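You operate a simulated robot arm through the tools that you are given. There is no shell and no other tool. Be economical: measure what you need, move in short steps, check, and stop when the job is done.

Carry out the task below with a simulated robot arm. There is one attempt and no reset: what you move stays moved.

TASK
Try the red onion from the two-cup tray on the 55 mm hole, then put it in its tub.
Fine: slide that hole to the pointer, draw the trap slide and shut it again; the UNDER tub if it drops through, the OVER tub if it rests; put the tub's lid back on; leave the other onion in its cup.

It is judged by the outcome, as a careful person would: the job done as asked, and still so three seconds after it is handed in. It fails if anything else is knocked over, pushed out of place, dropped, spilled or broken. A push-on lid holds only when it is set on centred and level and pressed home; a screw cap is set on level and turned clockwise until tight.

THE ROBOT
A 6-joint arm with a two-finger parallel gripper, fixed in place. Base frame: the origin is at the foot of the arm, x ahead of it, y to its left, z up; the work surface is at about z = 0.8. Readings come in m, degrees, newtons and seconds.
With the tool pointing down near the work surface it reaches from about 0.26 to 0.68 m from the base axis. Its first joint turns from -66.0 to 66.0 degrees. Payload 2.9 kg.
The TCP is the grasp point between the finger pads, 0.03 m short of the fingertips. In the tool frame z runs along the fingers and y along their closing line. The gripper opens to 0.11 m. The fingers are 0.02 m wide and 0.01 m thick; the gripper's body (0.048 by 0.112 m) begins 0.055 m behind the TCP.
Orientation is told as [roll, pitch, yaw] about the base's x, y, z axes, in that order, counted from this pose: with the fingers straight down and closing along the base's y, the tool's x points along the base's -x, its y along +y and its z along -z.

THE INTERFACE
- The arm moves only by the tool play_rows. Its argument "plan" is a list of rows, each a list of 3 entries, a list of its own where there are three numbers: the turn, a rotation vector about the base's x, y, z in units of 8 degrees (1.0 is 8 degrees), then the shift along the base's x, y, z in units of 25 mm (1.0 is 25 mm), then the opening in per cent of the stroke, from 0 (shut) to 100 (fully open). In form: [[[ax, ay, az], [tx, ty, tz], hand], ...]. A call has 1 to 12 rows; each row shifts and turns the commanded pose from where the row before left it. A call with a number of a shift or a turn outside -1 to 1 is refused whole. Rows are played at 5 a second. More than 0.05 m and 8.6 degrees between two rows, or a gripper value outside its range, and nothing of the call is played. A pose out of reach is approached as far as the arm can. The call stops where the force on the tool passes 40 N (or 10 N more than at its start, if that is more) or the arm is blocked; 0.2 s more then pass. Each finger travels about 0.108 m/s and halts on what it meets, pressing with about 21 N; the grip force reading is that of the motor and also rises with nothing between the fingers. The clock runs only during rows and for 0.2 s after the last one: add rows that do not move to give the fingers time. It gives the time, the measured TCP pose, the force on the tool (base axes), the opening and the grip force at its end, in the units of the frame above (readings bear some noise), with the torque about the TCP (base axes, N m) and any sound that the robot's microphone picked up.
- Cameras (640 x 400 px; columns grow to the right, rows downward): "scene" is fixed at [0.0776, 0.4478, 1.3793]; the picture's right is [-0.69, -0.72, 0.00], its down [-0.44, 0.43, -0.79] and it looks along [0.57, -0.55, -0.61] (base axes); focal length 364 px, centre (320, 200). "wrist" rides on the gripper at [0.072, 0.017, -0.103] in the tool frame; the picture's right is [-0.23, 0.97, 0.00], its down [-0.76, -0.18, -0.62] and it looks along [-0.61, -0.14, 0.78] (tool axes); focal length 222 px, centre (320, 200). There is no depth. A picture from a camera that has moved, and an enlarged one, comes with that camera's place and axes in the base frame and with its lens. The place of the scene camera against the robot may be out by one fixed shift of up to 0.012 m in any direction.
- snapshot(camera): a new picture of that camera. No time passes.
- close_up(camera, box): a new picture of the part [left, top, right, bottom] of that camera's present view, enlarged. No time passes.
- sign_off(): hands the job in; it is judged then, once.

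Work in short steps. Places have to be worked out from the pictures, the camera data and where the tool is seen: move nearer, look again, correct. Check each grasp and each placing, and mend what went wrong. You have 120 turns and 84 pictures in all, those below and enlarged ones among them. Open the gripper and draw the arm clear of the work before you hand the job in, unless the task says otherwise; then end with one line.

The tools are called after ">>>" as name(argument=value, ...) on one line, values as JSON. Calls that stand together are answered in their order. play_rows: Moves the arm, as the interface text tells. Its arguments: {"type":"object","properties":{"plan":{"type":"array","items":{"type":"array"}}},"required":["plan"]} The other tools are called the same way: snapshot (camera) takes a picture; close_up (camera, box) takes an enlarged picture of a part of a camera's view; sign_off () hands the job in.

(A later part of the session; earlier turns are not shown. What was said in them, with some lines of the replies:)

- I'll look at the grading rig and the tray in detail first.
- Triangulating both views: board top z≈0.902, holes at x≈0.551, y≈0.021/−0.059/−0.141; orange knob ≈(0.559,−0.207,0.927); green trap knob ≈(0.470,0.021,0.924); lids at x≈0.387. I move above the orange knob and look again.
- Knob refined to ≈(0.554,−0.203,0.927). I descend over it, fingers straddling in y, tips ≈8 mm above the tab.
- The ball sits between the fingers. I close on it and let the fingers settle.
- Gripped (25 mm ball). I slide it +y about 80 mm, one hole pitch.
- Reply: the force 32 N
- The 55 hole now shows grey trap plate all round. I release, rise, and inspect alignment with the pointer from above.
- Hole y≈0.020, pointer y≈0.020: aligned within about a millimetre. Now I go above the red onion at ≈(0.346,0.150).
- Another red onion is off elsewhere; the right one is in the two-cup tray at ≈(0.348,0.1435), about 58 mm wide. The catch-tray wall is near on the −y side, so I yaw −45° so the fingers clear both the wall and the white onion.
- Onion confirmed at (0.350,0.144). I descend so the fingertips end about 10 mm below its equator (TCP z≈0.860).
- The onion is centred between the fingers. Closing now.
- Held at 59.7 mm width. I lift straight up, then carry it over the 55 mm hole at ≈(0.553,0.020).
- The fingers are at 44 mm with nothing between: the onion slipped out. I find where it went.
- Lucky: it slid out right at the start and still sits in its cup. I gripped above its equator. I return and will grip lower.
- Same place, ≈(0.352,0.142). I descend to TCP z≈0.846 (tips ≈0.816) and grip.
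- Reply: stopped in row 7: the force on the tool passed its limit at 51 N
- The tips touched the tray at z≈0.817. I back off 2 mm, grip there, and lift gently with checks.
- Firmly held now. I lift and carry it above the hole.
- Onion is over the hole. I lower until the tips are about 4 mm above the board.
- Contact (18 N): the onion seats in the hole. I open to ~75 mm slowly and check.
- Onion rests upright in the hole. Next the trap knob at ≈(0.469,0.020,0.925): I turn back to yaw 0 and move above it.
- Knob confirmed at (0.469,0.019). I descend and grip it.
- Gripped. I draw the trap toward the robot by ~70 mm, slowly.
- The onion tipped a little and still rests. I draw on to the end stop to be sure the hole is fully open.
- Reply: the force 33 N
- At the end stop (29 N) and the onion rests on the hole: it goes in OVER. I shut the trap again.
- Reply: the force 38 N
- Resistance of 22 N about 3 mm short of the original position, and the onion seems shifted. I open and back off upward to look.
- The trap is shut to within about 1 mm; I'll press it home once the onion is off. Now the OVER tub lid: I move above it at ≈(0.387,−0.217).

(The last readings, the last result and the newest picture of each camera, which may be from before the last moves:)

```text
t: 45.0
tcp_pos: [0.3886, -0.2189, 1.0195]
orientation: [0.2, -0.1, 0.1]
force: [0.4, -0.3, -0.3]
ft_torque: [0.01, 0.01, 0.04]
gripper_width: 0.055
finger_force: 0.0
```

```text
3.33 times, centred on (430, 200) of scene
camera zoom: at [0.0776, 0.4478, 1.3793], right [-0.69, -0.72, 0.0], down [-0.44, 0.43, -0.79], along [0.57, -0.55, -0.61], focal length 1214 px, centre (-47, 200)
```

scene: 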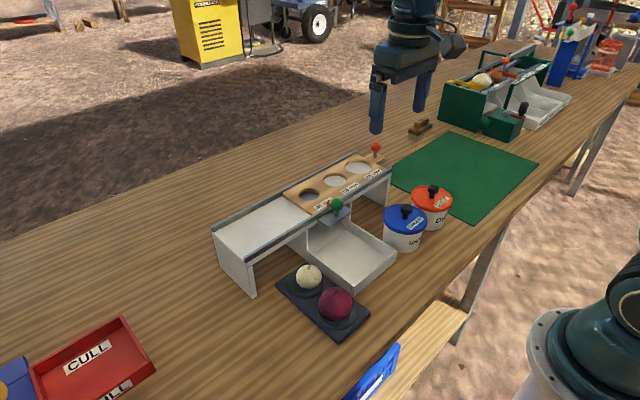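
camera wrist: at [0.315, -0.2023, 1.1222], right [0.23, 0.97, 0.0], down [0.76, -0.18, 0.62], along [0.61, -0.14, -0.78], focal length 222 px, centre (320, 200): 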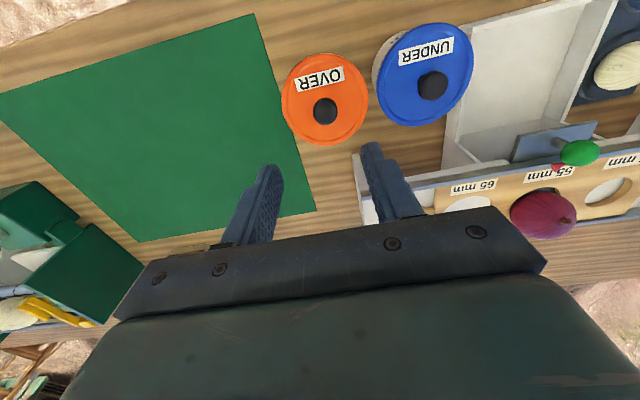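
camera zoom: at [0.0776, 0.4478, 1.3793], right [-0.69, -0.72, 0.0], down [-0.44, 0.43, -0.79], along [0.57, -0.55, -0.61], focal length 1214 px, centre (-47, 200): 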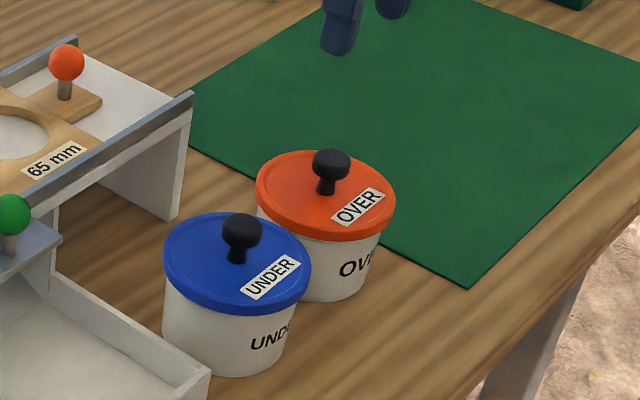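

Lid knob ≈(0.387,−0.213,0.885). I descend to TCP z≈0.900 and check before gripping.

>>> play_rows(plan=[[[0, 0, 0], [-0.06, 0.22, -0.9], 50], [[0, 0, 0], [0, 0, -0.9], 50], [[0, 0, 0], [0, 0, -0.9], 50], [[0, 0, 0], [0, 0, -0.9], 50], [[0, 0, 0], [0, 0, -0.7], 50], [[0, 0, 0], [0, 0, -0.48], 50], [[0, 0, 0], [0, 0, 0], 50]])

>>> snapshot(camera="wrist")

>>> close_up(camera="scene", box=[360, 140, 500, 260])

```text
t: 46.6
tcp_pos: [0.3861, -0.2122, 0.9007]
orientation: [0.2, -0.3, 0.0]
force: [-8.5, 4.7, 34.7]
ft_torque: [0.07, 0.3, -0.02]
gripper_width: 0.0549
finger_force: 0.0
```

```text
44 pictures are left
camera wrist: at [0.3136, -0.1956, 1.003], right [0.23, 0.97, 0.0], down [0.76, -0.18, 0.62], along [0.61, -0.14, -0.78], focal length 222 px, centre (320, 200)
```

wrist: 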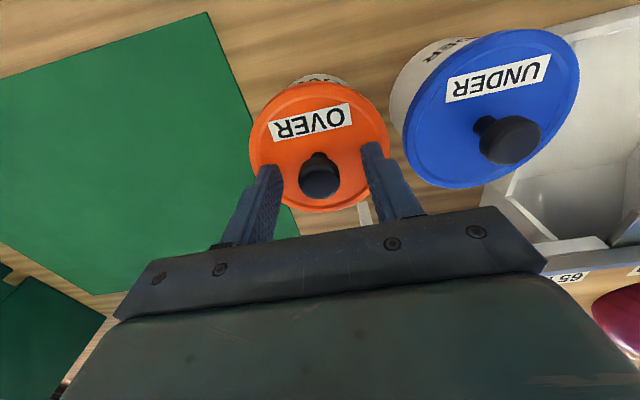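

```text
3.33 times, centred on (430, 200) of scene
camera zoom: at [0.077, 0.4482, 1.3792], right [-0.69, -0.72, 0.0], down [-0.44, 0.43, -0.79], along [0.57, -0.55, -0.61], focal length 1214 px, centre (-47, 200)
```

zoom: 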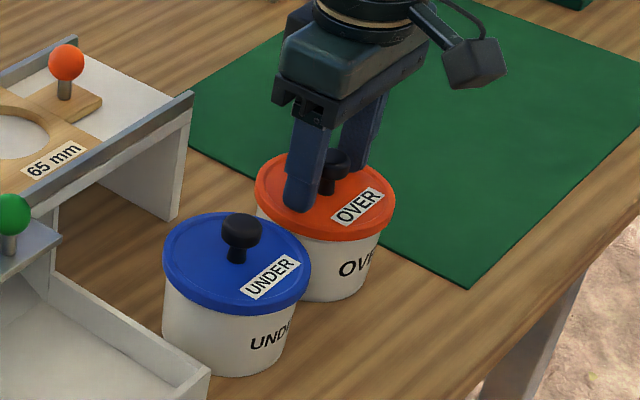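

The tips touch the lid top (lid z≈0.871). I raise 3 mm and close on the knob.

>>> play_rows(plan=[[[0, 0, 0], [0, 0, 0.2], 50], [[0, 0, 0], [0, 0, 0], 25], [[0, 0, 0], [0, 0, 0], 8], [[0, 0, 0], [0, 0, 0], 5], [[0, 0, 0], [0, 0, 0], 5]])

```text
t: 47.9
tcp_pos: [0.386, -0.2124, 0.9035]
orientation: [0.2, 0.1, 0.0]
force: [0.6, 0.5, 0.2]
ft_torque: [-0.01, -0.01, 0.0]
gripper_width: 0.0232
finger_force: 21.0
heard: snap
```

Gripped (23 mm); a snap was heard, likely the lid shifting on its rim. I pull straight up gently.

>>> play_rows(plan=[[[0, 0, 0], [0, 0, 0.15], 5], [[0, 0, 0], [0, 0, 0.15], 5], [[0, 0, 0], [0, 0, 0.15], 5], [[0, 0, 0], [0, 0, 0.15], 5], [[0, 0, 0], [0, 0, 0], 5]])

>>> close_up(camera="scene", box=[360, 140, 500, 260])

```text
t: 49.0
tcp_pos: [0.3872, -0.212, 0.9201]
orientation: [0.1, -0.1, 0.0]
force: [0.1, 0.8, -0.5]
ft_torque: [-0.02, -0.02, -0.02]
gripper_width: 0.0231
finger_force: 21.1
```

```text
3.33 times, centred on (430, 200) of scene
camera zoom: at [0.0776, 0.4478, 1.3793], right [-0.69, -0.72, 0.0], down [-0.44, 0.43, -0.79], along [0.57, -0.55, -0.61], focal length 1214 px, centre (-47, 200)
```

zoom: 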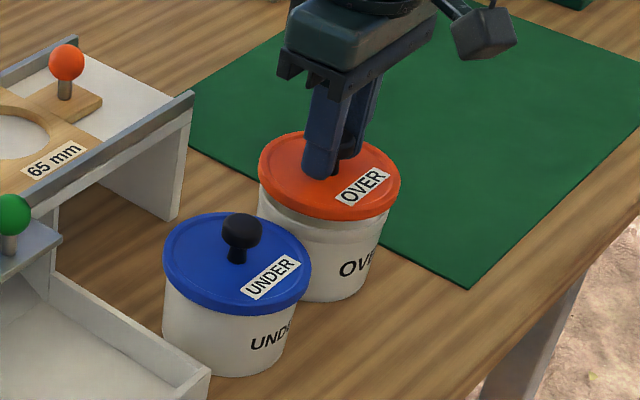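

The lid came off cleanly. I lift it and carry it to a clear spot on the mat, ≈(0.45,−0.33).

>>> play_rows(plan=[[[0, 0, 0], [0, 0, 0.6], 5], [[0, 0, 0], [0, 0, 0.8], 5], [[0, 0, 0], [0.2, -0.5, 0.3], 5], [[0, 0, 0], [0.5, -0.85, 0], 5], [[0, 0, 0], [0.6, -0.85, 0], 5], [[0, 0, 0], [0.6, -0.85, 0], 5], [[0, 0, 0], [0.6, -0.85, 0], 5], [[0, 0, 0], [0, -0.8, 0], 5], [[0, 0, 0], [0, 0, -0.8], 5], [[0, 0, 0], [0, 0, -0.8], 5], [[0, 0, 0], [0, 0, -0.8], 5], [[0, 0, 0], [0, 0, 0], 5]])

>>> snapshot(camera="scene")

>>> snapshot(camera="wrist")

```text
t: 51.6
tcp_pos: [0.4487, -0.3291, 0.9019]
orientation: [0.2, 0.0, 0.0]
force: [-0.3, 0.0, -1.4]
ft_torque: [0.02, -0.02, -0.01]
gripper_width: 0.0231
finger_force: 21.0
```

```text
41 pictures are left
```

scene: 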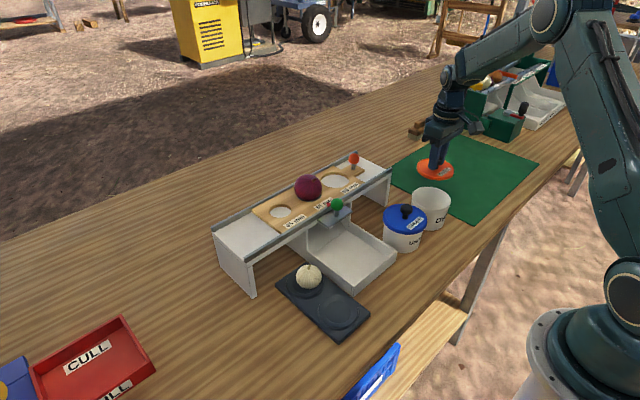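

```text
40 pictures are left
camera wrist: at [0.3758, -0.3132, 1.0043], right [0.23, 0.97, 0.0], down [0.76, -0.18, 0.62], along [0.61, -0.14, -0.78], focal length 222 px, centre (320, 200)
```

wrist: 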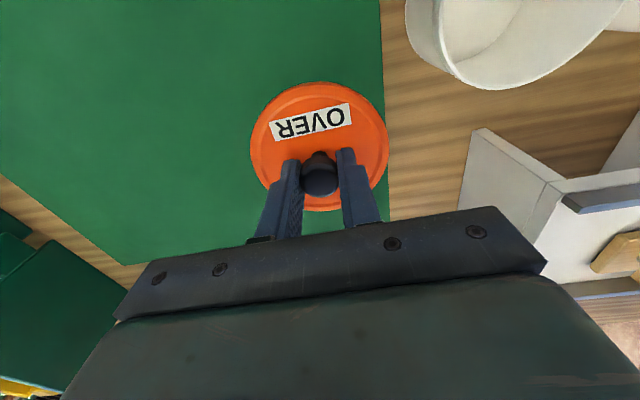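

Clear mat below. I lower gently until the lid touches (expected TCP z≈0.845–0.85).

>>> play_rows(plan=[[[0, 0, 0], [0, 0, -0.6], 5], [[0, 0, 0], [0, 0, -0.6], 5], [[0, 0, 0], [0, 0, -0.5], 5], [[0, 0, 0], [0, 0, -0.2], 5], [[0, 0, 0], [0, 0, -0.1], 5], [[0, 0, 0], [0, 0, -0.1], 5], [[0, 0, 0], [0, 0, 0], 5]])

```text
t: 53.2
tcp_pos: [0.45, -0.3288, 0.8497]
orientation: [0.3, 0.0, -0.1]
force: [-0.8, -0.1, -0.5]
ft_torque: [-0.02, 0.0, 0.02]
gripper_width: 0.023
finger_force: 21.1
```

>>> play_rows(plan=[[[0, 0, 0], [0, 0, -0.08], 5], [[0, 0, 0], [0, 0, -0.08], 5], [[0, 0, 0], [0, 0, -0.08], 5], [[0, 0, 0], [0, 0, 0], 5]])

>>> close_up(camera="scene", box=[380, 120, 500, 220])

```text
t: 54.2
tcp_pos: [0.4496, -0.3292, 0.8445]
orientation: [0.0, -0.1, 0.0]
force: [0.5, -0.9, 0.7]
ft_torque: [0.05, 0.04, 0.0]
gripper_width: 0.0234
finger_force: 20.8
```

```text
4.00 times, centred on (440, 170) of scene
camera zoom: at [0.0776, 0.4478, 1.3793], right [-0.69, -0.72, 0.0], down [-0.44, 0.43, -0.79], along [0.57, -0.55, -0.61], focal length 1456 px, centre (-160, 320)
```

zoom: 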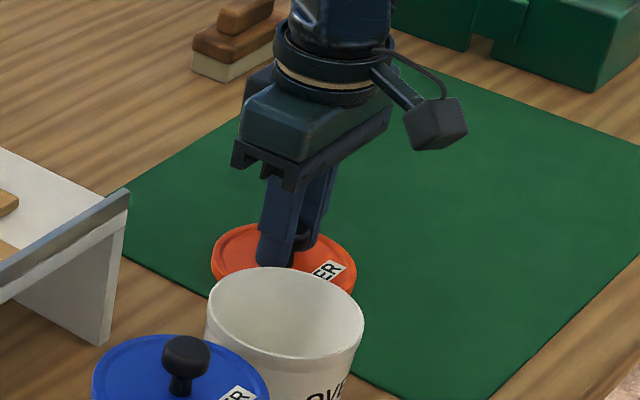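

Near the surface but not yet touching. I continue down in 2 mm steps.

>>> play_rows(plan=[[[0, 0, 0], [0, 0, -0.08], 5], [[0, 0, 0], [0, 0, -0.08], 5], [[0, 0, 0], [0, 0, 0], 5]])

>>> play_rows(plan=[[[0, 0, 0], [0, 0, -0.08], 5], [[0, 0, 0], [0, 0, 0], 5]])

```text
t: 55.0
tcp_pos: [0.4497, -0.3302, 0.8429]
orientation: [-0.1, -0.2, 0.0]
force: [-4.4, 5.2, 30.6]
ft_torque: [0.11, 0.22, 0.01]
gripper_width: 0.0231
finger_force: 20.9
```

```text
t: 55.5
tcp_pos: [0.4496, -0.329, 0.843]
orientation: [0.0, -0.3, 0.0]
force: [-1.6, 1.7, 4.7]
ft_torque: [0.0, 0.03, -0.01]
gripper_width: 0.0236
finger_force: 20.6
stopped in row 2: the force on the tool passed its limit at 44 N (the readings are from after the stop); the commanded pose is now the measured one
```

The lid rests on the mat. I release and go back toward the onion to look.

>>> play_rows(plan=[[[0, 0, 0], [0, 0, 0], 25], [[0, 0, 0], [0, 0, 0], 50], [[0, 0, 0], [0, 0, 0.8], 50], [[0, 0, 0], [0, 0, 1], 50], [[0, 0, 0], [0, 0.2, 1], 50], [[0, 0, 0], [0, 0.6, 1], 50], [[0, 0, 0], [0, 1, 1], 50], [[0, 0, 0], [0, 1, 1], 60], [[0, 0, 0], [0, 1, 1], 60], [[0, 0, 0], [0, 1, 1], 60], [[0, 0, 0], [0, 1, 0], 60], [[0, 0, 0], [0, 1, 0], 60]])

>>> play_rows(plan=[[[0, 0, 0], [0, 1, 0], 60], [[0, 0, 0], [0.4, 1, 0], 60], [[0, 0, 0], [0.4, 1, 0], 60], [[0, 0, 0], [0.4, 1, 0], 75], [[0, 0, 0], [0.4, 1, 0], 75], [[0, 0, 0], [0.4, 1, 0], 75], [[0, 0, 0], [0, 1, 0], 75], [[0, 0, 0], [0, 0.3, 0], 75], [[0, 0, 0], [0, 0, 0], 75]])

>>> snapshot(camera="wrist")

>>> snapshot(camera="scene")

```text
t: 58.1
tcp_pos: [0.4495, -0.16, 1.0363]
orientation: [0.1, -0.3, 0.0]
force: [-0.1, 0.4, -0.7]
ft_torque: [0.0, -0.02, 0.0]
gripper_width: 0.0661
finger_force: 0.1
```

```text
t: 60.1
tcp_pos: [0.5003, 0.0227, 1.0371]
orientation: [-0.1, -0.4, -0.1]
force: [-0.8, -0.5, -0.1]
ft_torque: [0.01, -0.04, 0.03]
gripper_width: 0.0824
finger_force: 0.1
```

```text
38 pictures are left
camera wrist: at [0.4283, 0.0387, 1.1392], right [0.23, 0.97, 0.0], down [0.76, -0.18, 0.63], along [0.61, -0.14, -0.78], focal length 222 px, centre (320, 200)
```

wrist: 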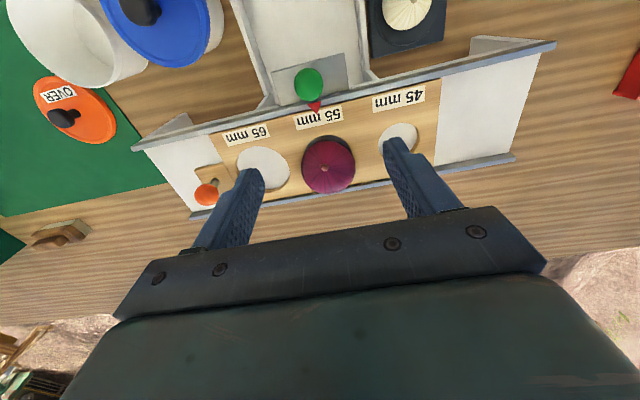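

```text
37 pictures are left
```

scene: 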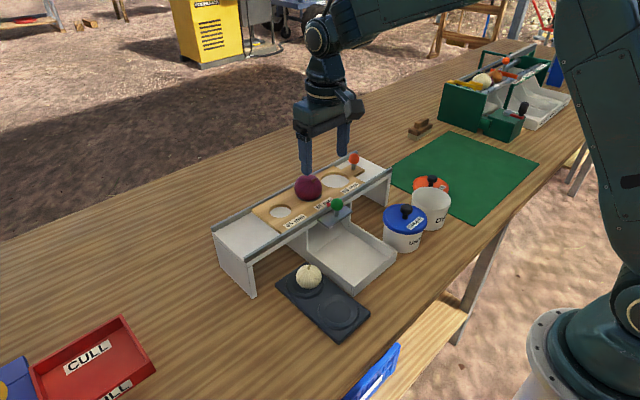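

Onion centre ≈(0.553,0.020). I move over it at yaw 0 with 82 mm opening and descend to TCP z≈0.938.

>>> play_rows(plan=[[[0, 0, 0], [0.7, -0.05, 0], 75], [[0, 0, 0], [0.7, -0.05, 0], 75], [[0, 0, 0], [0.7, 0, 0], 75], [[0, 0, 0], [0, 0, -0.8], 75], [[0, 0, 0], [0, 0, -0.8], 75], [[0, 0, 0], [0, 0, 0], 75]])

>>> snapshot(camera="wrist")

>>> close_up(camera="scene", box=[250, 110, 410, 230])

```text
t: 61.5
tcp_pos: [0.5522, 0.0189, 0.9978]
orientation: [0.0, -0.2, 0.0]
force: [0.3, 0.0, 0.5]
ft_torque: [0.0, 0.0, 0.04]
gripper_width: 0.0826
finger_force: 0.1
```

```text
36 pictures are left
camera wrist: at [0.4793, 0.0361, 1.0989], right [0.23, 0.97, 0.0], down [0.76, -0.18, 0.63], along [0.61, -0.14, -0.78], focal length 222 px, centre (320, 200)
```

wrist: 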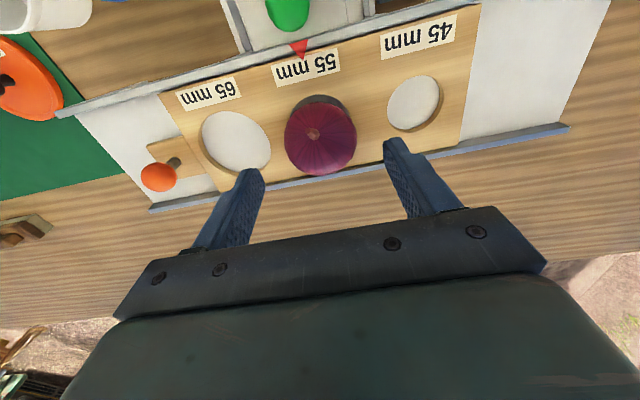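

```text
3.33 times, centred on (330, 170) of scene
camera zoom: at [0.0776, 0.4478, 1.3793], right [-0.69, -0.72, 0.0], down [-0.44, 0.43, -0.79], along [0.57, -0.55, -0.61], focal length 1214 px, centre (287, 300)
```

zoom: 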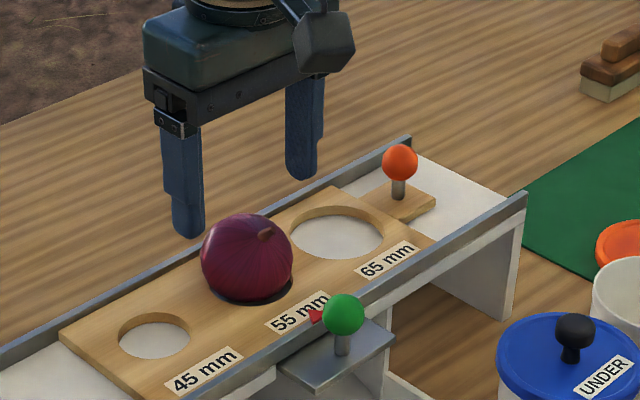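

Onion centre ≈(0.551,0.020). Descending and gripping.

>>> play_rows(plan=[[[0, 0, 0], [-0.03, 0.04, -0.8], 75], [[0, 0, 0], [0, 0, -0.8], 75], [[0, 0, 0], [0, 0, -0.7], 75], [[0, 0, 0], [0, 0, -0.1], 75], [[0, 0, 0], [0, 0, 0], 60], [[0, 0, 0], [0, 0, 0], 45], [[0, 0, 0], [0, 0, 0], 30], [[0, 0, 0], [0, 0, 0], 30]])

>>> play_rows(plan=[[[0, 0, 0], [0, 0, 0.2], 30], [[0, 0, 0], [0, 0, 0.2], 30], [[0, 0, 0], [0, 0, 0.3], 30], [[0, 0, 0], [0, 0, 0.4], 30], [[0, 0, 0], [0, 0, 0.5], 30], [[0, 0, 0], [0, 0, 0], 30]])

>>> close_up(camera="scene", box=[250, 110, 410, 230])

```text
t: 63.3
tcp_pos: [0.5534, 0.0213, 0.9399]
orientation: [0.0, -0.7, -0.1]
force: [5.5, 0.9, 28.3]
ft_torque: [0.0, 0.09, -0.03]
gripper_width: 0.0609
finger_force: 21.0
```

```text
t: 64.7
tcp_pos: [0.554, 0.021, 0.9761]
orientation: [0.0, -0.3, 0.1]
force: [-0.1, 0.8, -1.4]
ft_torque: [0.0, -0.01, -0.02]
gripper_width: 0.0607
finger_force: 21.0
```

```text
3.33 times, centred on (330, 170) of scene
camera zoom: at [0.0776, 0.4478, 1.3793], right [-0.69, -0.72, 0.0], down [-0.44, 0.43, -0.79], along [0.57, -0.55, -0.61], focal length 1214 px, centre (287, 300)
```

zoom: 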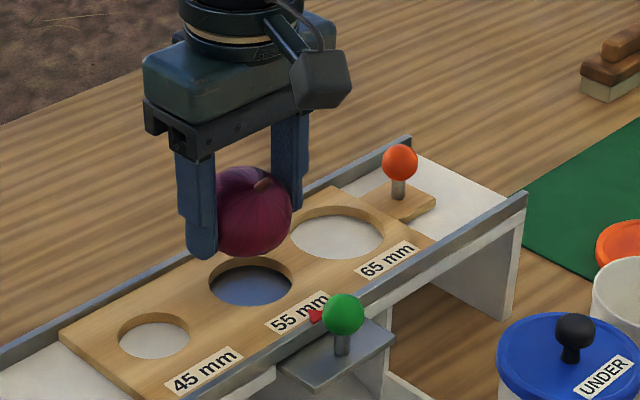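

Held well (60.8 mm) and the hole shows the shut trap beneath. I carry the onion over to the OVER tub at ≈(0.386,−0.212).

>>> play_rows(plan=[[[0, 0, 0], [0, 0, 0.5], 30], [[0, 0, 0], [-0.2, -0.3, 0.5], 30], [[0, 0, 0], [-0.6, -0.8, 0], 30], [[0, 0, 0], [-0.6, -0.8, 0], 30], [[0, 0, 0], [-0.6, -0.8, 0], 30], [[0, 0, 0], [-0.6, -0.8, 0], 30], [[0, 0, 0], [-0.6, -0.8, 0], 30], [[0, 0, 0], [-0.6, -0.8, 0], 30], [[0, 0, 0], [-0.6, -0.8, 0], 30], [[0, 0, 0], [-0.6, -0.8, 0], 30], [[0, 0, 0], [-0.6, -0.8, 0], 30], [[0, 0, 0], [-0.6, -0.8, 0], 30]])

>>> play_rows(plan=[[[0, 0, 0], [-0.5, -0.7, 0], 30], [[0, 0, 0], [0, -0.32, 0], 30], [[0, 0, 0], [0, 0, -0.6], 30], [[0, 0, 0], [0, 0, -0.6], 30], [[0, 0, 0], [0, 0, 0], 30]])

>>> snapshot(camera="wrist")

>>> close_up(camera="scene", box=[370, 110, 510, 250])

```text
t: 67.3
tcp_pos: [0.395, -0.1867, 1.001]
orientation: [-0.1, -0.3, 0.1]
force: [-0.3, 0.5, -1.2]
ft_torque: [0.01, -0.04, 0.0]
gripper_width: 0.0609
finger_force: 20.5
```

```text
t: 68.5
tcp_pos: [0.3817, -0.2117, 0.9707]
orientation: [0.0, -0.2, 0.0]
force: [0.3, 0.4, -1.7]
ft_torque: [0.0, 0.01, 0.0]
gripper_width: 0.0606
finger_force: 21.0
```

```text
33 pictures are left
camera wrist: at [0.31, -0.1951, 1.0735], right [0.23, 0.97, 0.0], down [0.76, -0.18, 0.63], along [0.61, -0.14, -0.78], focal length 222 px, centre (320, 200)
```

wrist: 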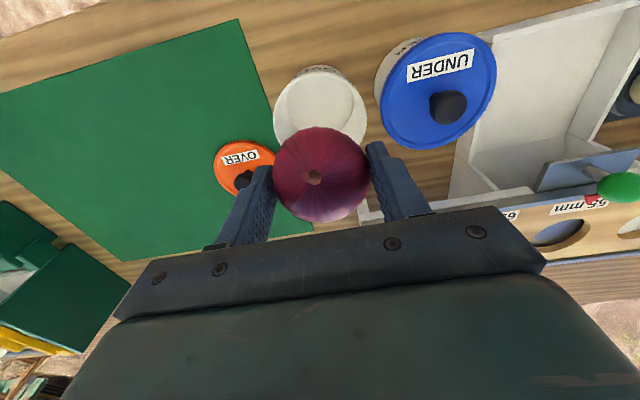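

```text
2.86 times, centred on (440, 180) of scene
camera zoom: at [0.0776, 0.4478, 1.3793], right [-0.69, -0.72, 0.0], down [-0.44, 0.43, -0.79], along [0.57, -0.55, -0.61], focal length 1040 px, centre (-23, 257)
```

zoom: 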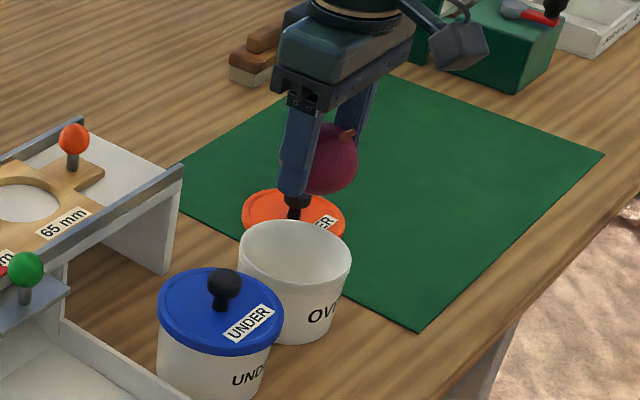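

The fingers around the onion would barely fit inside the tub (≈41.6 vs ≈43.5 mm radius), so I'll release it with the tips just above the rim, the onion's lower part already inside. Centre on (0.386,−0.212) and lower.

>>> play_rows(plan=[[[0, 0, 0], [0.14, 0, -0.6], 30], [[0, 0, 0], [0, 0, -0.6], 30], [[0, 0, 0], [0, 0, -0.6], 30], [[0, 0, 0], [0, 0, -0.5], 30], [[0, 0, 0], [0, 0, -0.3], 30], [[0, 0, 0], [0, 0, 0], 30]])

>>> close_up(camera="scene", box=[370, 140, 490, 250])

>>> snapshot(camera="wrist")

```text
t: 69.9
tcp_pos: [0.3878, -0.2118, 0.9052]
orientation: [0.1, -0.3, 0.1]
force: [0.9, 1.0, -1.4]
ft_torque: [-0.01, -0.01, 0.01]
gripper_width: 0.0608
finger_force: 21.1
```

```text
3.64 times, centred on (430, 195) of scene
camera zoom: at [0.0776, 0.4478, 1.3793], right [-0.69, -0.72, 0.0], down [-0.44, 0.43, -0.79], along [0.57, -0.55, -0.61], focal length 1324 px, centre (-80, 218)
```

zoom: 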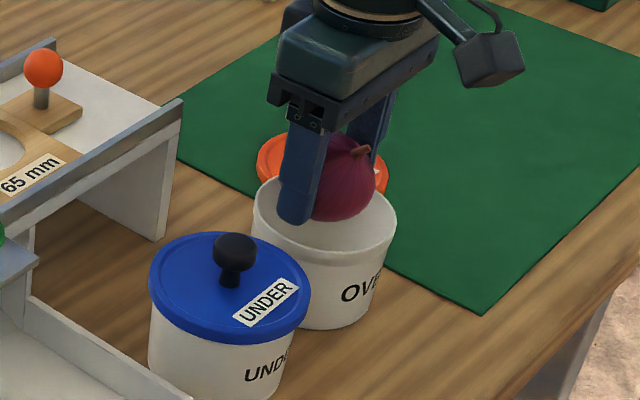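

```text
30 pictures are left
camera wrist: at [0.3152, -0.1963, 1.008], right [0.23, 0.97, 0.0], down [0.76, -0.18, 0.63], along [0.61, -0.14, -0.78], focal length 222 px, centre (320, 200)
```

wrist: 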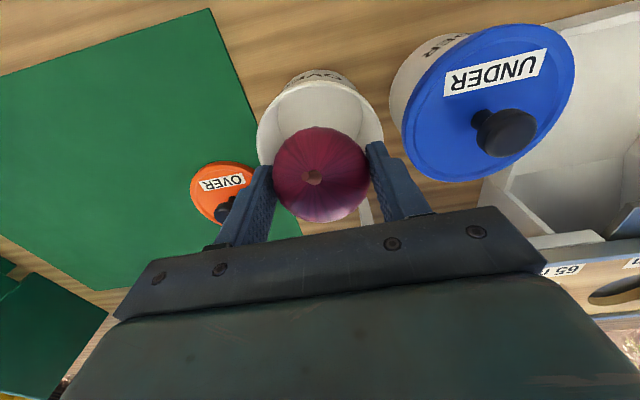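

Position agrees with the tub centre from both views. I lower 3 mm more and release.

>>> play_rows(plan=[[[0, 0, 0], [0, 0, -0.12], 30], [[0, 0, 0], [-0.04, 0, 0], 30], [[0, 0, 0], [0, 0, 0], 70], [[0, 0, 0], [0, 0, 0], 75], [[0, 0, 0], [0, 0, 0.6], 75], [[0, 0, 0], [0, 0, 1], 75], [[0, 0, 0], [0, 0, 1], 75], [[0, 0, 0], [0, 0, 1], 75], [[0, 0, 0], [0, 0, 0], 75]])

>>> close_up(camera="scene", box=[370, 140, 490, 250])

>>> snapshot(camera="wrist")

```text
t: 71.9
tcp_pos: [0.3883, -0.2128, 0.9949]
orientation: [0.0, -0.2, 0.1]
force: [0.6, 0.1, 0.0]
ft_torque: [0.01, -0.03, 0.0]
gripper_width: 0.0826
finger_force: 0.1
```

```text
3.64 times, centred on (430, 195) of scene
camera zoom: at [0.0776, 0.4478, 1.3793], right [-0.69, -0.72, 0.0], down [-0.44, 0.43, -0.79], along [0.57, -0.55, -0.61], focal length 1324 px, centre (-80, 218)
```

zoom: 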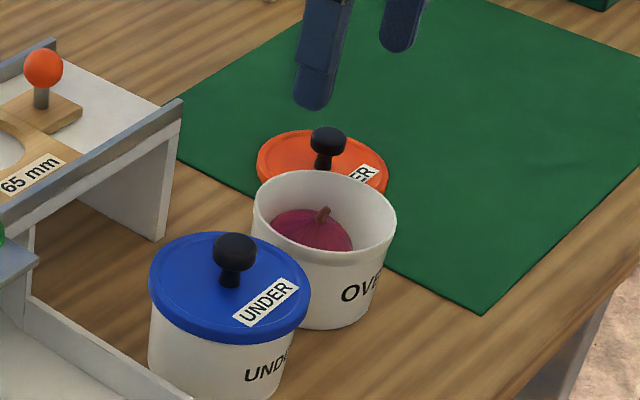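

```text
28 pictures are left
camera wrist: at [0.3144, -0.1962, 1.0973], right [0.23, 0.97, 0.0], down [0.76, -0.18, 0.63], along [0.61, -0.14, -0.78], focal length 222 px, centre (320, 200)
```

wrist: 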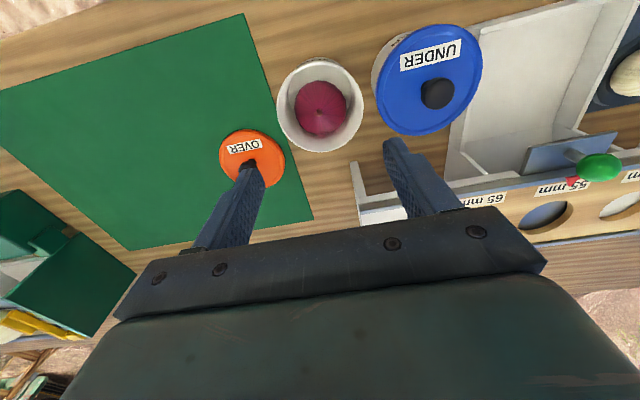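

The onion sits upright inside the OVER tub, well below the rim. Now I fetch the lid: back to its release point (0.4496,−0.329).

>>> play_rows(plan=[[[0, 0, 0], [0.5, -0.9, 0], 60], [[0, 0, 0], [0.5, -0.9, 0], 50], [[0, 0, 0], [0.5, -0.95, 0], 50], [[0, 0, 0], [0.5, -0.95, 0], 50], [[0, 0, 0], [0.45, -0.95, 0], 50], [[0, 0, 0], [0, 0, -1], 50], [[0, 0, 0], [0, 0, -1], 50], [[0, 0, 0], [0, 0, -1], 50], [[0, 0, 0], [0, 0, 0], 50]])

>>> snapshot(camera="wrist")

```text
t: 73.9
tcp_pos: [0.4465, -0.3276, 0.9189]
orientation: [0.0, -0.4, 0.0]
force: [-0.2, -0.5, -0.8]
ft_torque: [-0.04, 0.01, -0.03]
gripper_width: 0.0552
finger_force: 0.1
```

```text
27 pictures are left
camera wrist: at [0.374, -0.3116, 1.0201], right [0.23, 0.97, 0.0], down [0.76, -0.18, 0.63], along [0.61, -0.14, -0.78], focal length 222 px, centre (320, 200)
```

wrist: 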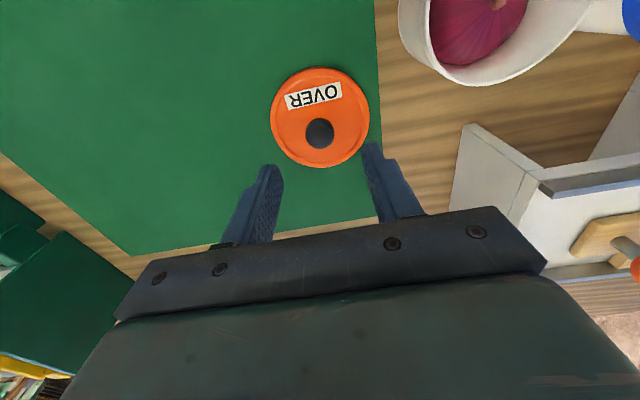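

Lid untouched. I correct the small offset and 0.4° pitch, then descend to the same grip height.

>>> play_rows(plan=[[[0, 0.05, 0], [0.12, -0.05, -0.8], 50], [[0, 0, 0], [0, 0, -0.8], 50], [[0, 0, 0], [0, 0, -0.8], 50], [[0, 0, 0], [0, 0, -0.6], 50], [[0, 0, 0], [0, 0, 0], 50]])

>>> snapshot(camera="wrist")

```text
t: 75.1
tcp_pos: [0.4527, -0.3292, 0.8439]
orientation: [0.0, 0.0, 0.0]
force: [0.2, 0.3, -0.3]
ft_torque: [-0.01, 0.01, 0.0]
gripper_width: 0.055
finger_force: 0.0
```

```text
26 pictures are left
camera wrist: at [0.38, -0.3129, 0.9457], right [0.23, 0.97, 0.0], down [0.76, -0.18, 0.62], along [0.61, -0.14, -0.78], focal length 222 px, centre (320, 200)
```

wrist: 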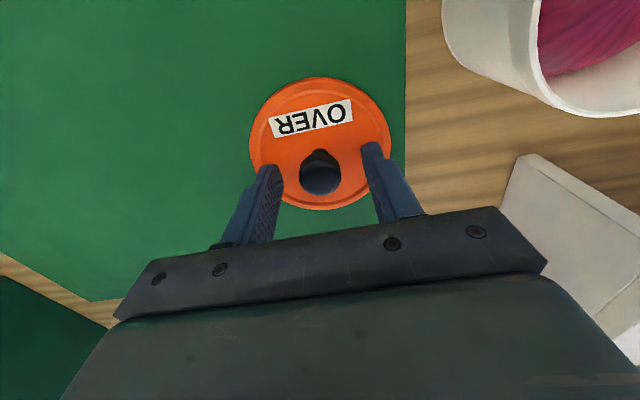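

I shift 3 mm back in x to match the original grip, then close and lift.

>>> play_rows(plan=[[[0, 0, 0], [-0.11, 0, 0], 50], [[0, 0, 0], [0, 0, 0], 25], [[0, 0, 0], [0, 0, 0], 8], [[0, 0, 0], [0, 0, 0], 5], [[0, 0, 0], [0, 0, 0], 5]])

>>> play_rows(plan=[[[0, 0, 0], [0, 0, 0.4], 5], [[0, 0, 0], [0, 0, 0.8], 5], [[0, 0, 0], [0, 0, 0.8], 5], [[0, 0, 0], [0, 0, 0.8], 5], [[0, 0, 0], [0, 0, 0.8], 5], [[0, 0, 0], [0, 0, 0.8], 5], [[0, 0, 0], [0, 0, 0], 5]])

>>> snapshot(camera="wrist")

```text
t: 76.3
tcp_pos: [0.4492, -0.3291, 0.8425]
orientation: [-0.1, 0.1, 0.0]
force: [0.1, -0.1, 0.4]
ft_torque: [-0.01, -0.03, 0.04]
gripper_width: 0.0233
finger_force: 21.2
```

```text
t: 77.9
tcp_pos: [0.4493, -0.3282, 0.9533]
orientation: [-0.1, 0.1, 0.0]
force: [0.7, -0.1, 0.6]
ft_torque: [-0.03, 0.01, -0.01]
gripper_width: 0.0232
finger_force: 21.6
```

```text
25 pictures are left
camera wrist: at [0.3759, -0.3119, 1.0554], right [0.23, 0.97, 0.0], down [0.76, -0.18, 0.62], along [0.61, -0.14, -0.78], focal length 222 px, centre (320, 200)
```

wrist: 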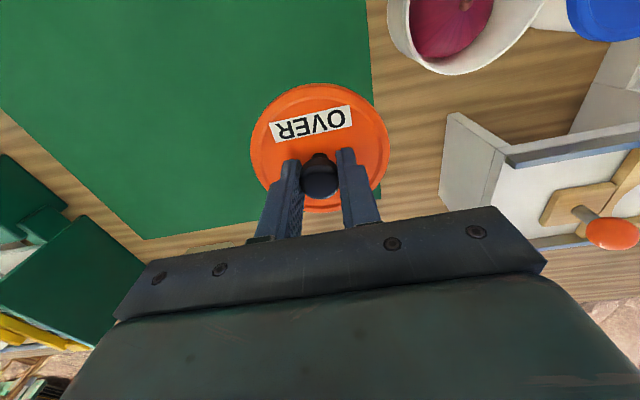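

The lid hangs level, as before. I carry it above the tub at (0.386,−0.2124).

>>> play_rows(plan=[[[0, 0, 0], [-0.5, 0.92, 0], 5], [[0, 0, 0], [-0.5, 0.92, 0], 5], [[0, 0, 0], [-0.5, 0.92, 0], 5], [[0, 0, 0], [-0.5, 0.94, 0], 5], [[0, 0, 0], [-0.53, 0.94, 0], 5], [[0, 0, 0], [0, 0, -0.6], 5], [[0, 0, 0], [0, 0, -0.6], 5], [[0, 0, 0], [0, 0, 0], 5]])

>>> close_up(camera="scene", box=[370, 140, 490, 250])

>>> snapshot(camera="wrist")

```text
t: 79.7
tcp_pos: [0.3856, -0.2147, 0.9217]
orientation: [0.0, 0.2, 0.0]
force: [-0.1, 0.5, 0.7]
ft_torque: [0.0, -0.02, -0.01]
gripper_width: 0.0232
finger_force: 21.0
```

```text
3.64 times, centred on (430, 195) of scene
camera zoom: at [0.0776, 0.4478, 1.3793], right [-0.69, -0.72, 0.0], down [-0.44, 0.43, -0.79], along [0.57, -0.55, -0.61], focal length 1324 px, centre (-80, 218)
```

zoom: 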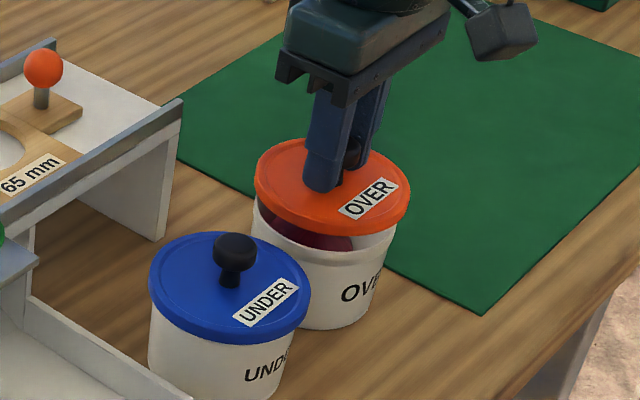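

```text
23 pictures are left
camera wrist: at [0.3132, -0.1966, 1.025], right [0.23, 0.97, 0.0], down [0.76, -0.18, 0.62], along [0.61, -0.14, -0.78], focal length 222 px, centre (320, 200)
```

wrist: 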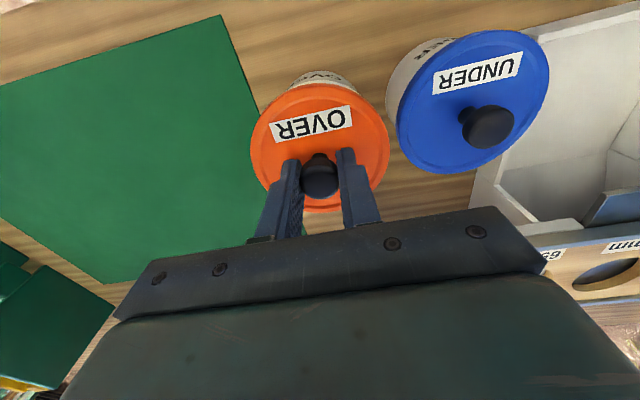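

Aligned within about 1 mm; I nudge +1 mm in y and lower the lid onto the rim in small steps.

>>> play_rows(plan=[[[0, 0, 0], [0, 0.05, -0.25], 5], [[0, 0, 0], [0, 0, -0.15], 5], [[0, 0, 0], [0, 0, -0.1], 5], [[0, 0, 0], [0, 0, 0], 5]])

>>> close_up(camera="scene", box=[390, 160, 470, 235])

```text
t: 80.7
tcp_pos: [0.3856, -0.2127, 0.9098]
orientation: [0.0, 0.2, 0.0]
force: [-0.2, -0.2, -1.2]
ft_torque: [-0.03, 0.01, 0.0]
gripper_width: 0.0236
finger_force: 20.9
```

```text
5.33 times, centred on (430, 198) of scene
camera zoom: at [0.0776, 0.4478, 1.3793], right [-0.69, -0.72, 0.0], down [-0.44, 0.43, -0.79], along [0.57, -0.55, -0.61], focal length 1942 px, centre (-267, 213)
```

zoom: 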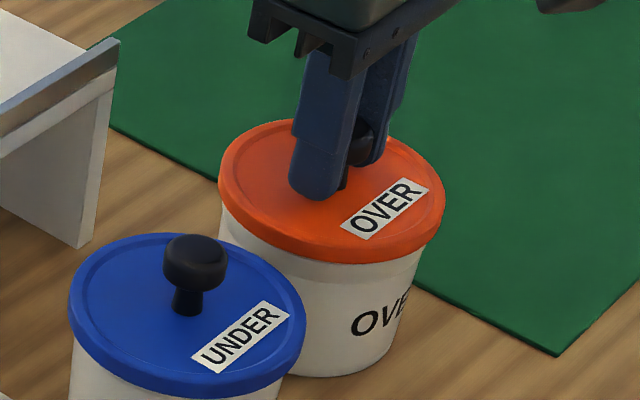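

Centred, with no contact yet. I lower further to press it on.

>>> play_rows(plan=[[[0, 0, 0], [0, 0, -0.1], 5], [[0, 0, 0], [0, 0, -0.08], 5], [[0, 0, 0], [0, 0, -0.08], 5], [[0, 0, 0], [0, 0, -0.05], 5], [[0, 0, 0], [0, 0, 0], 5]])

```text
t: 81.9
tcp_pos: [0.3844, -0.2124, 0.9041]
orientation: [0.1, 0.2, 0.0]
force: [-0.3, -0.6, -0.1]
ft_torque: [-0.02, 0.01, 0.04]
gripper_width: 0.0234
finger_force: 21.3
```

>>> play_rows(plan=[[[0, 0, 0], [0, 0, -0.08], 5], [[0, 0, 0], [0, 0, -0.08], 5], [[0, 0, 0], [0, 0, -0.08], 5], [[0, 0, 0], [0, 0, 0], 5]])

>>> close_up(camera="scene", box=[390, 160, 470, 235])

```text
t: 82.7
tcp_pos: [0.3859, -0.2129, 0.9005]
orientation: [-0.1, 0.0, 0.1]
force: [-3.0, 1.8, 7.4]
ft_torque: [0.03, 0.06, -0.03]
gripper_width: 0.0233
finger_force: 20.9
heard: snap
stopped in row 4: the force on the tool passed its limit at 44 N (the readings are from after the stop); the commanded pose is now the measured one
```

```text
5.33 times, centred on (430, 198) of scene
camera zoom: at [0.0774, 0.4479, 1.3793], right [-0.69, -0.72, 0.0], down [-0.44, 0.43, -0.79], along [0.57, -0.55, -0.61], focal length 1942 px, centre (-267, 213)
```

zoom: 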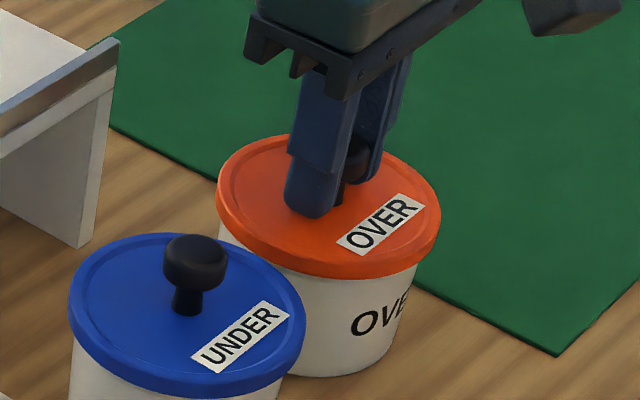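

A snap: the lid is home and looks level. I release and rise to check it.

>>> play_rows(plan=[[[0, 0, 0], [0, 0, 0], 25], [[0, 0, 0], [0, 0, 0], 50], [[0, 0, 0], [0, 0, 0.5], 50], [[0, 0, 0], [0, 0, 1], 50], [[0, 0, 0], [0, 0, 1], 50], [[0, 0, 0], [0, 0, 1], 50], [[0, 0, 0], [0, 0, 0.8], 50], [[0, 0, 0], [0, 0, 0], 50]])

>>> close_up(camera="scene", box=[390, 160, 470, 235])

```text
t: 84.5
tcp_pos: [0.3857, -0.2139, 1.0096]
orientation: [-0.1, 0.0, 0.0]
force: [0.5, -0.1, 0.6]
ft_torque: [-0.01, 0.01, -0.02]
gripper_width: 0.055
finger_force: 0.2
```

```text
5.33 times, centred on (430, 198) of scene
camera zoom: at [0.0776, 0.4478, 1.3793], right [-0.69, -0.72, 0.0], down [-0.44, 0.43, -0.79], along [0.57, -0.55, -0.61], focal length 1942 px, centre (-267, 213)
```

zoom: 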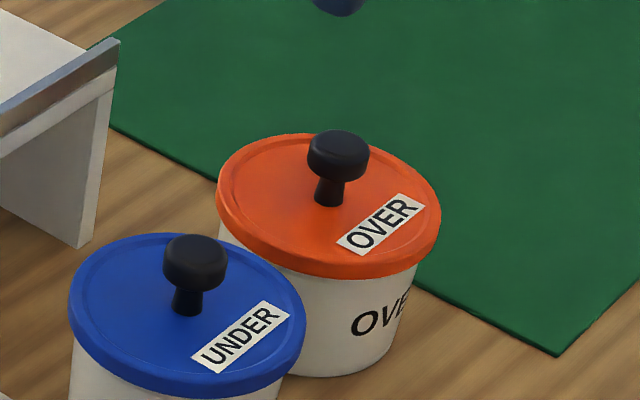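

Lid is on level. Last, I return to the trap knob to be sure the slide is fully shut.

>>> play_rows(plan=[[[0, 0, 0], [0.33, 0.93, 0], 50], [[0, 0, 0], [0.33, 0.93, 0], 50], [[0, 0, 0], [0.33, 0.93, 0], 50], [[0, 0, 0], [0.33, 0.93, 0], 50], [[0, 0, 0], [0.33, 0.93, 0], 50], [[0, 0, 0], [0.33, 0.93, 0], 50], [[0, 0, 0], [0.33, 0.93, 0], 50], [[0, 0, 0], [0.33, 0.93, 0], 50], [[0, 0, 0], [0.33, 0.93, 0], 50], [[0, 0, 0], [0.33, 0.9, -0.4], 50], [[0, 0, 0], [0, 0, 0], 50]])

>>> snapshot(camera="wrist")

>>> close_up(camera="scene", box=[260, 140, 400, 245])

```text
t: 86.9
tcp_pos: [0.4687, 0.0175, 1.0002]
orientation: [-0.1, 0.0, 0.1]
force: [-0.2, 0.0, -0.4]
ft_torque: [-0.03, -0.01, -0.04]
gripper_width: 0.055
finger_force: 0.2
```

```text
19 pictures are left
camera wrist: at [0.3965, 0.0344, 1.1014], right [0.23, 0.97, 0.0], down [0.76, -0.18, 0.62], along [0.61, -0.14, -0.78], focal length 222 px, centre (320, 200)
```

wrist: 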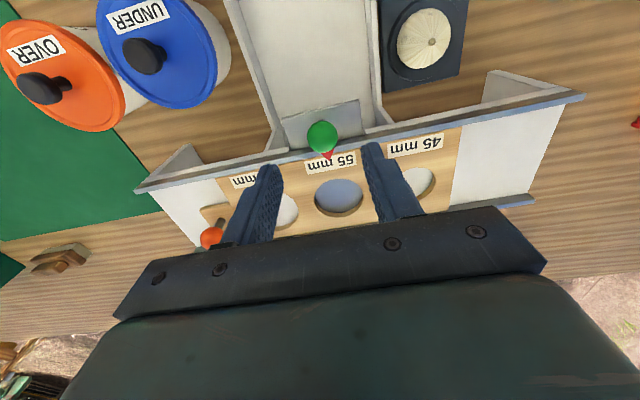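

```text
3.81 times, centred on (330, 192) of scene
camera zoom: at [0.0776, 0.4478, 1.3793], right [-0.69, -0.72, 0.0], down [-0.44, 0.43, -0.79], along [0.57, -0.55, -0.61], focal length 1387 px, centre (282, 229)
```

zoom: 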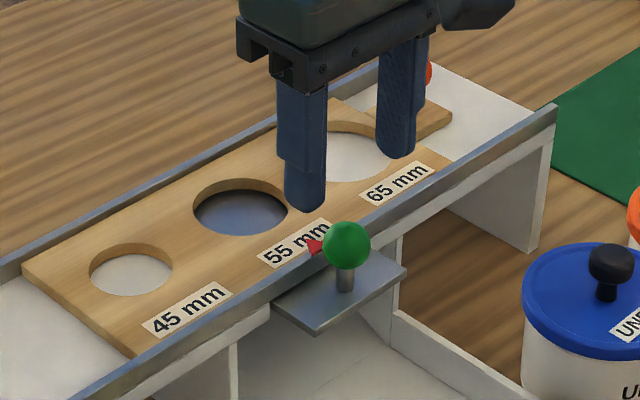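

Knob reads x≈0.469, the original shut position. I give it one gentle push to its stop to be certain.

>>> play_rows(plan=[[[0, 0, 0], [0, 0.04, -0.8], 50], [[0, 0, 0], [0, 0, -0.8], 50], [[0, 0, 0], [0, 0, -0.95], 50], [[0, 0, 0], [0, 0, 0], 30], [[0, 0, 0], [0, 0, 0], 10], [[0, 0, 0], [0, 0, 0], 8], [[0, 0, 0], [0.06, 0, 0], 8], [[0, 0, 0], [0.06, 0, 0], 8], [[0, 0, 0], [0.06, 0, 0], 8], [[0, 0, 0], [0, 0, 0], 8]])

```text
t: 89.1
tcp_pos: [0.4704, 0.0199, 0.9347]
orientation: [-0.1, 0.4, 0.1]
force: [-28.1, 2.7, 17.0]
ft_torque: [0.02, 0.12, 0.01]
gripper_width: 0.0256
finger_force: 44.9
```

At the closed stop (28 N, x≈0.470). I release, rise and draw clear, then take a final look.

>>> play_rows(plan=[[[0, 0, 0], [-0.1, 0, 0], 20], [[0, 0, 0], [0, 0, 0], 50], [[0, 0, 0], [0, 0, 0.7], 50], [[0, 0, 0], [0, 0, 1], 50], [[0, 0, 0], [0, 0, 1], 50], [[0, 0, 0], [-0.5, -0.5, 1], 60], [[0, 0, 0], [-0.5, -0.5, 1], 80], [[0, 0, 0], [-0.5, -0.5, 1], 100], [[0, 0, 0], [0, 0, 1], 100], [[0, 0, 0], [0, 0, 0], 100]])

>>> snapshot(camera="scene")

>>> snapshot(camera="wrist")

```text
t: 91.3
tcp_pos: [0.4336, -0.0185, 1.1028]
orientation: [-0.1, 0.0, 0.0]
force: [0.5, 0.4, 0.5]
ft_torque: [-0.01, -0.03, 0.03]
gripper_width: 0.1098
finger_force: 0.1
```

```text
17 pictures are left
```

scene: 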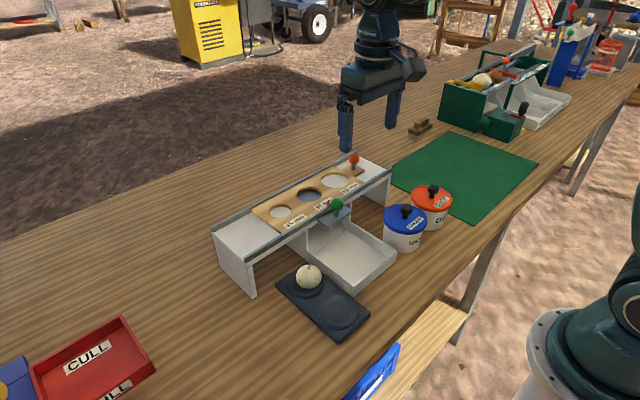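

```text
16 pictures are left
camera wrist: at [0.3606, -0.0013, 1.2052], right [0.23, 0.97, 0.0], down [0.76, -0.18, 0.62], along [0.61, -0.14, -0.78], focal length 222 px, centre (320, 200)
```

wrist: 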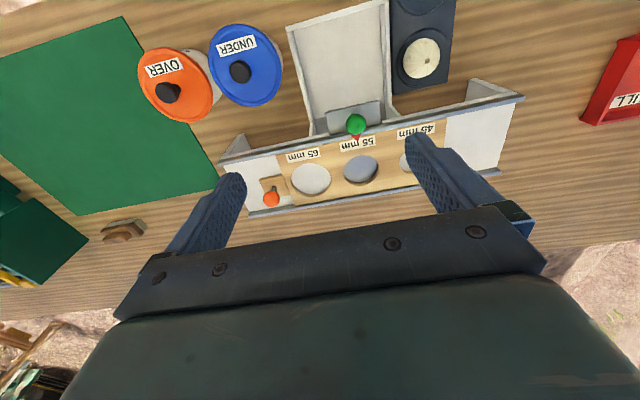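

The pictures show the 55 mm hole at the pointer, the trap shut, the OVER lid on, the white onion in its cup and the arm clear. I hand the job in.

>>> sign_off()

```text
The job is handed in.
```

The red onion rested on the 55 mm hole with the trap fully drawn, so it went into the OVER tub. Its lid is snapped back on, the trap is shut, and the white onion is still in its cup.
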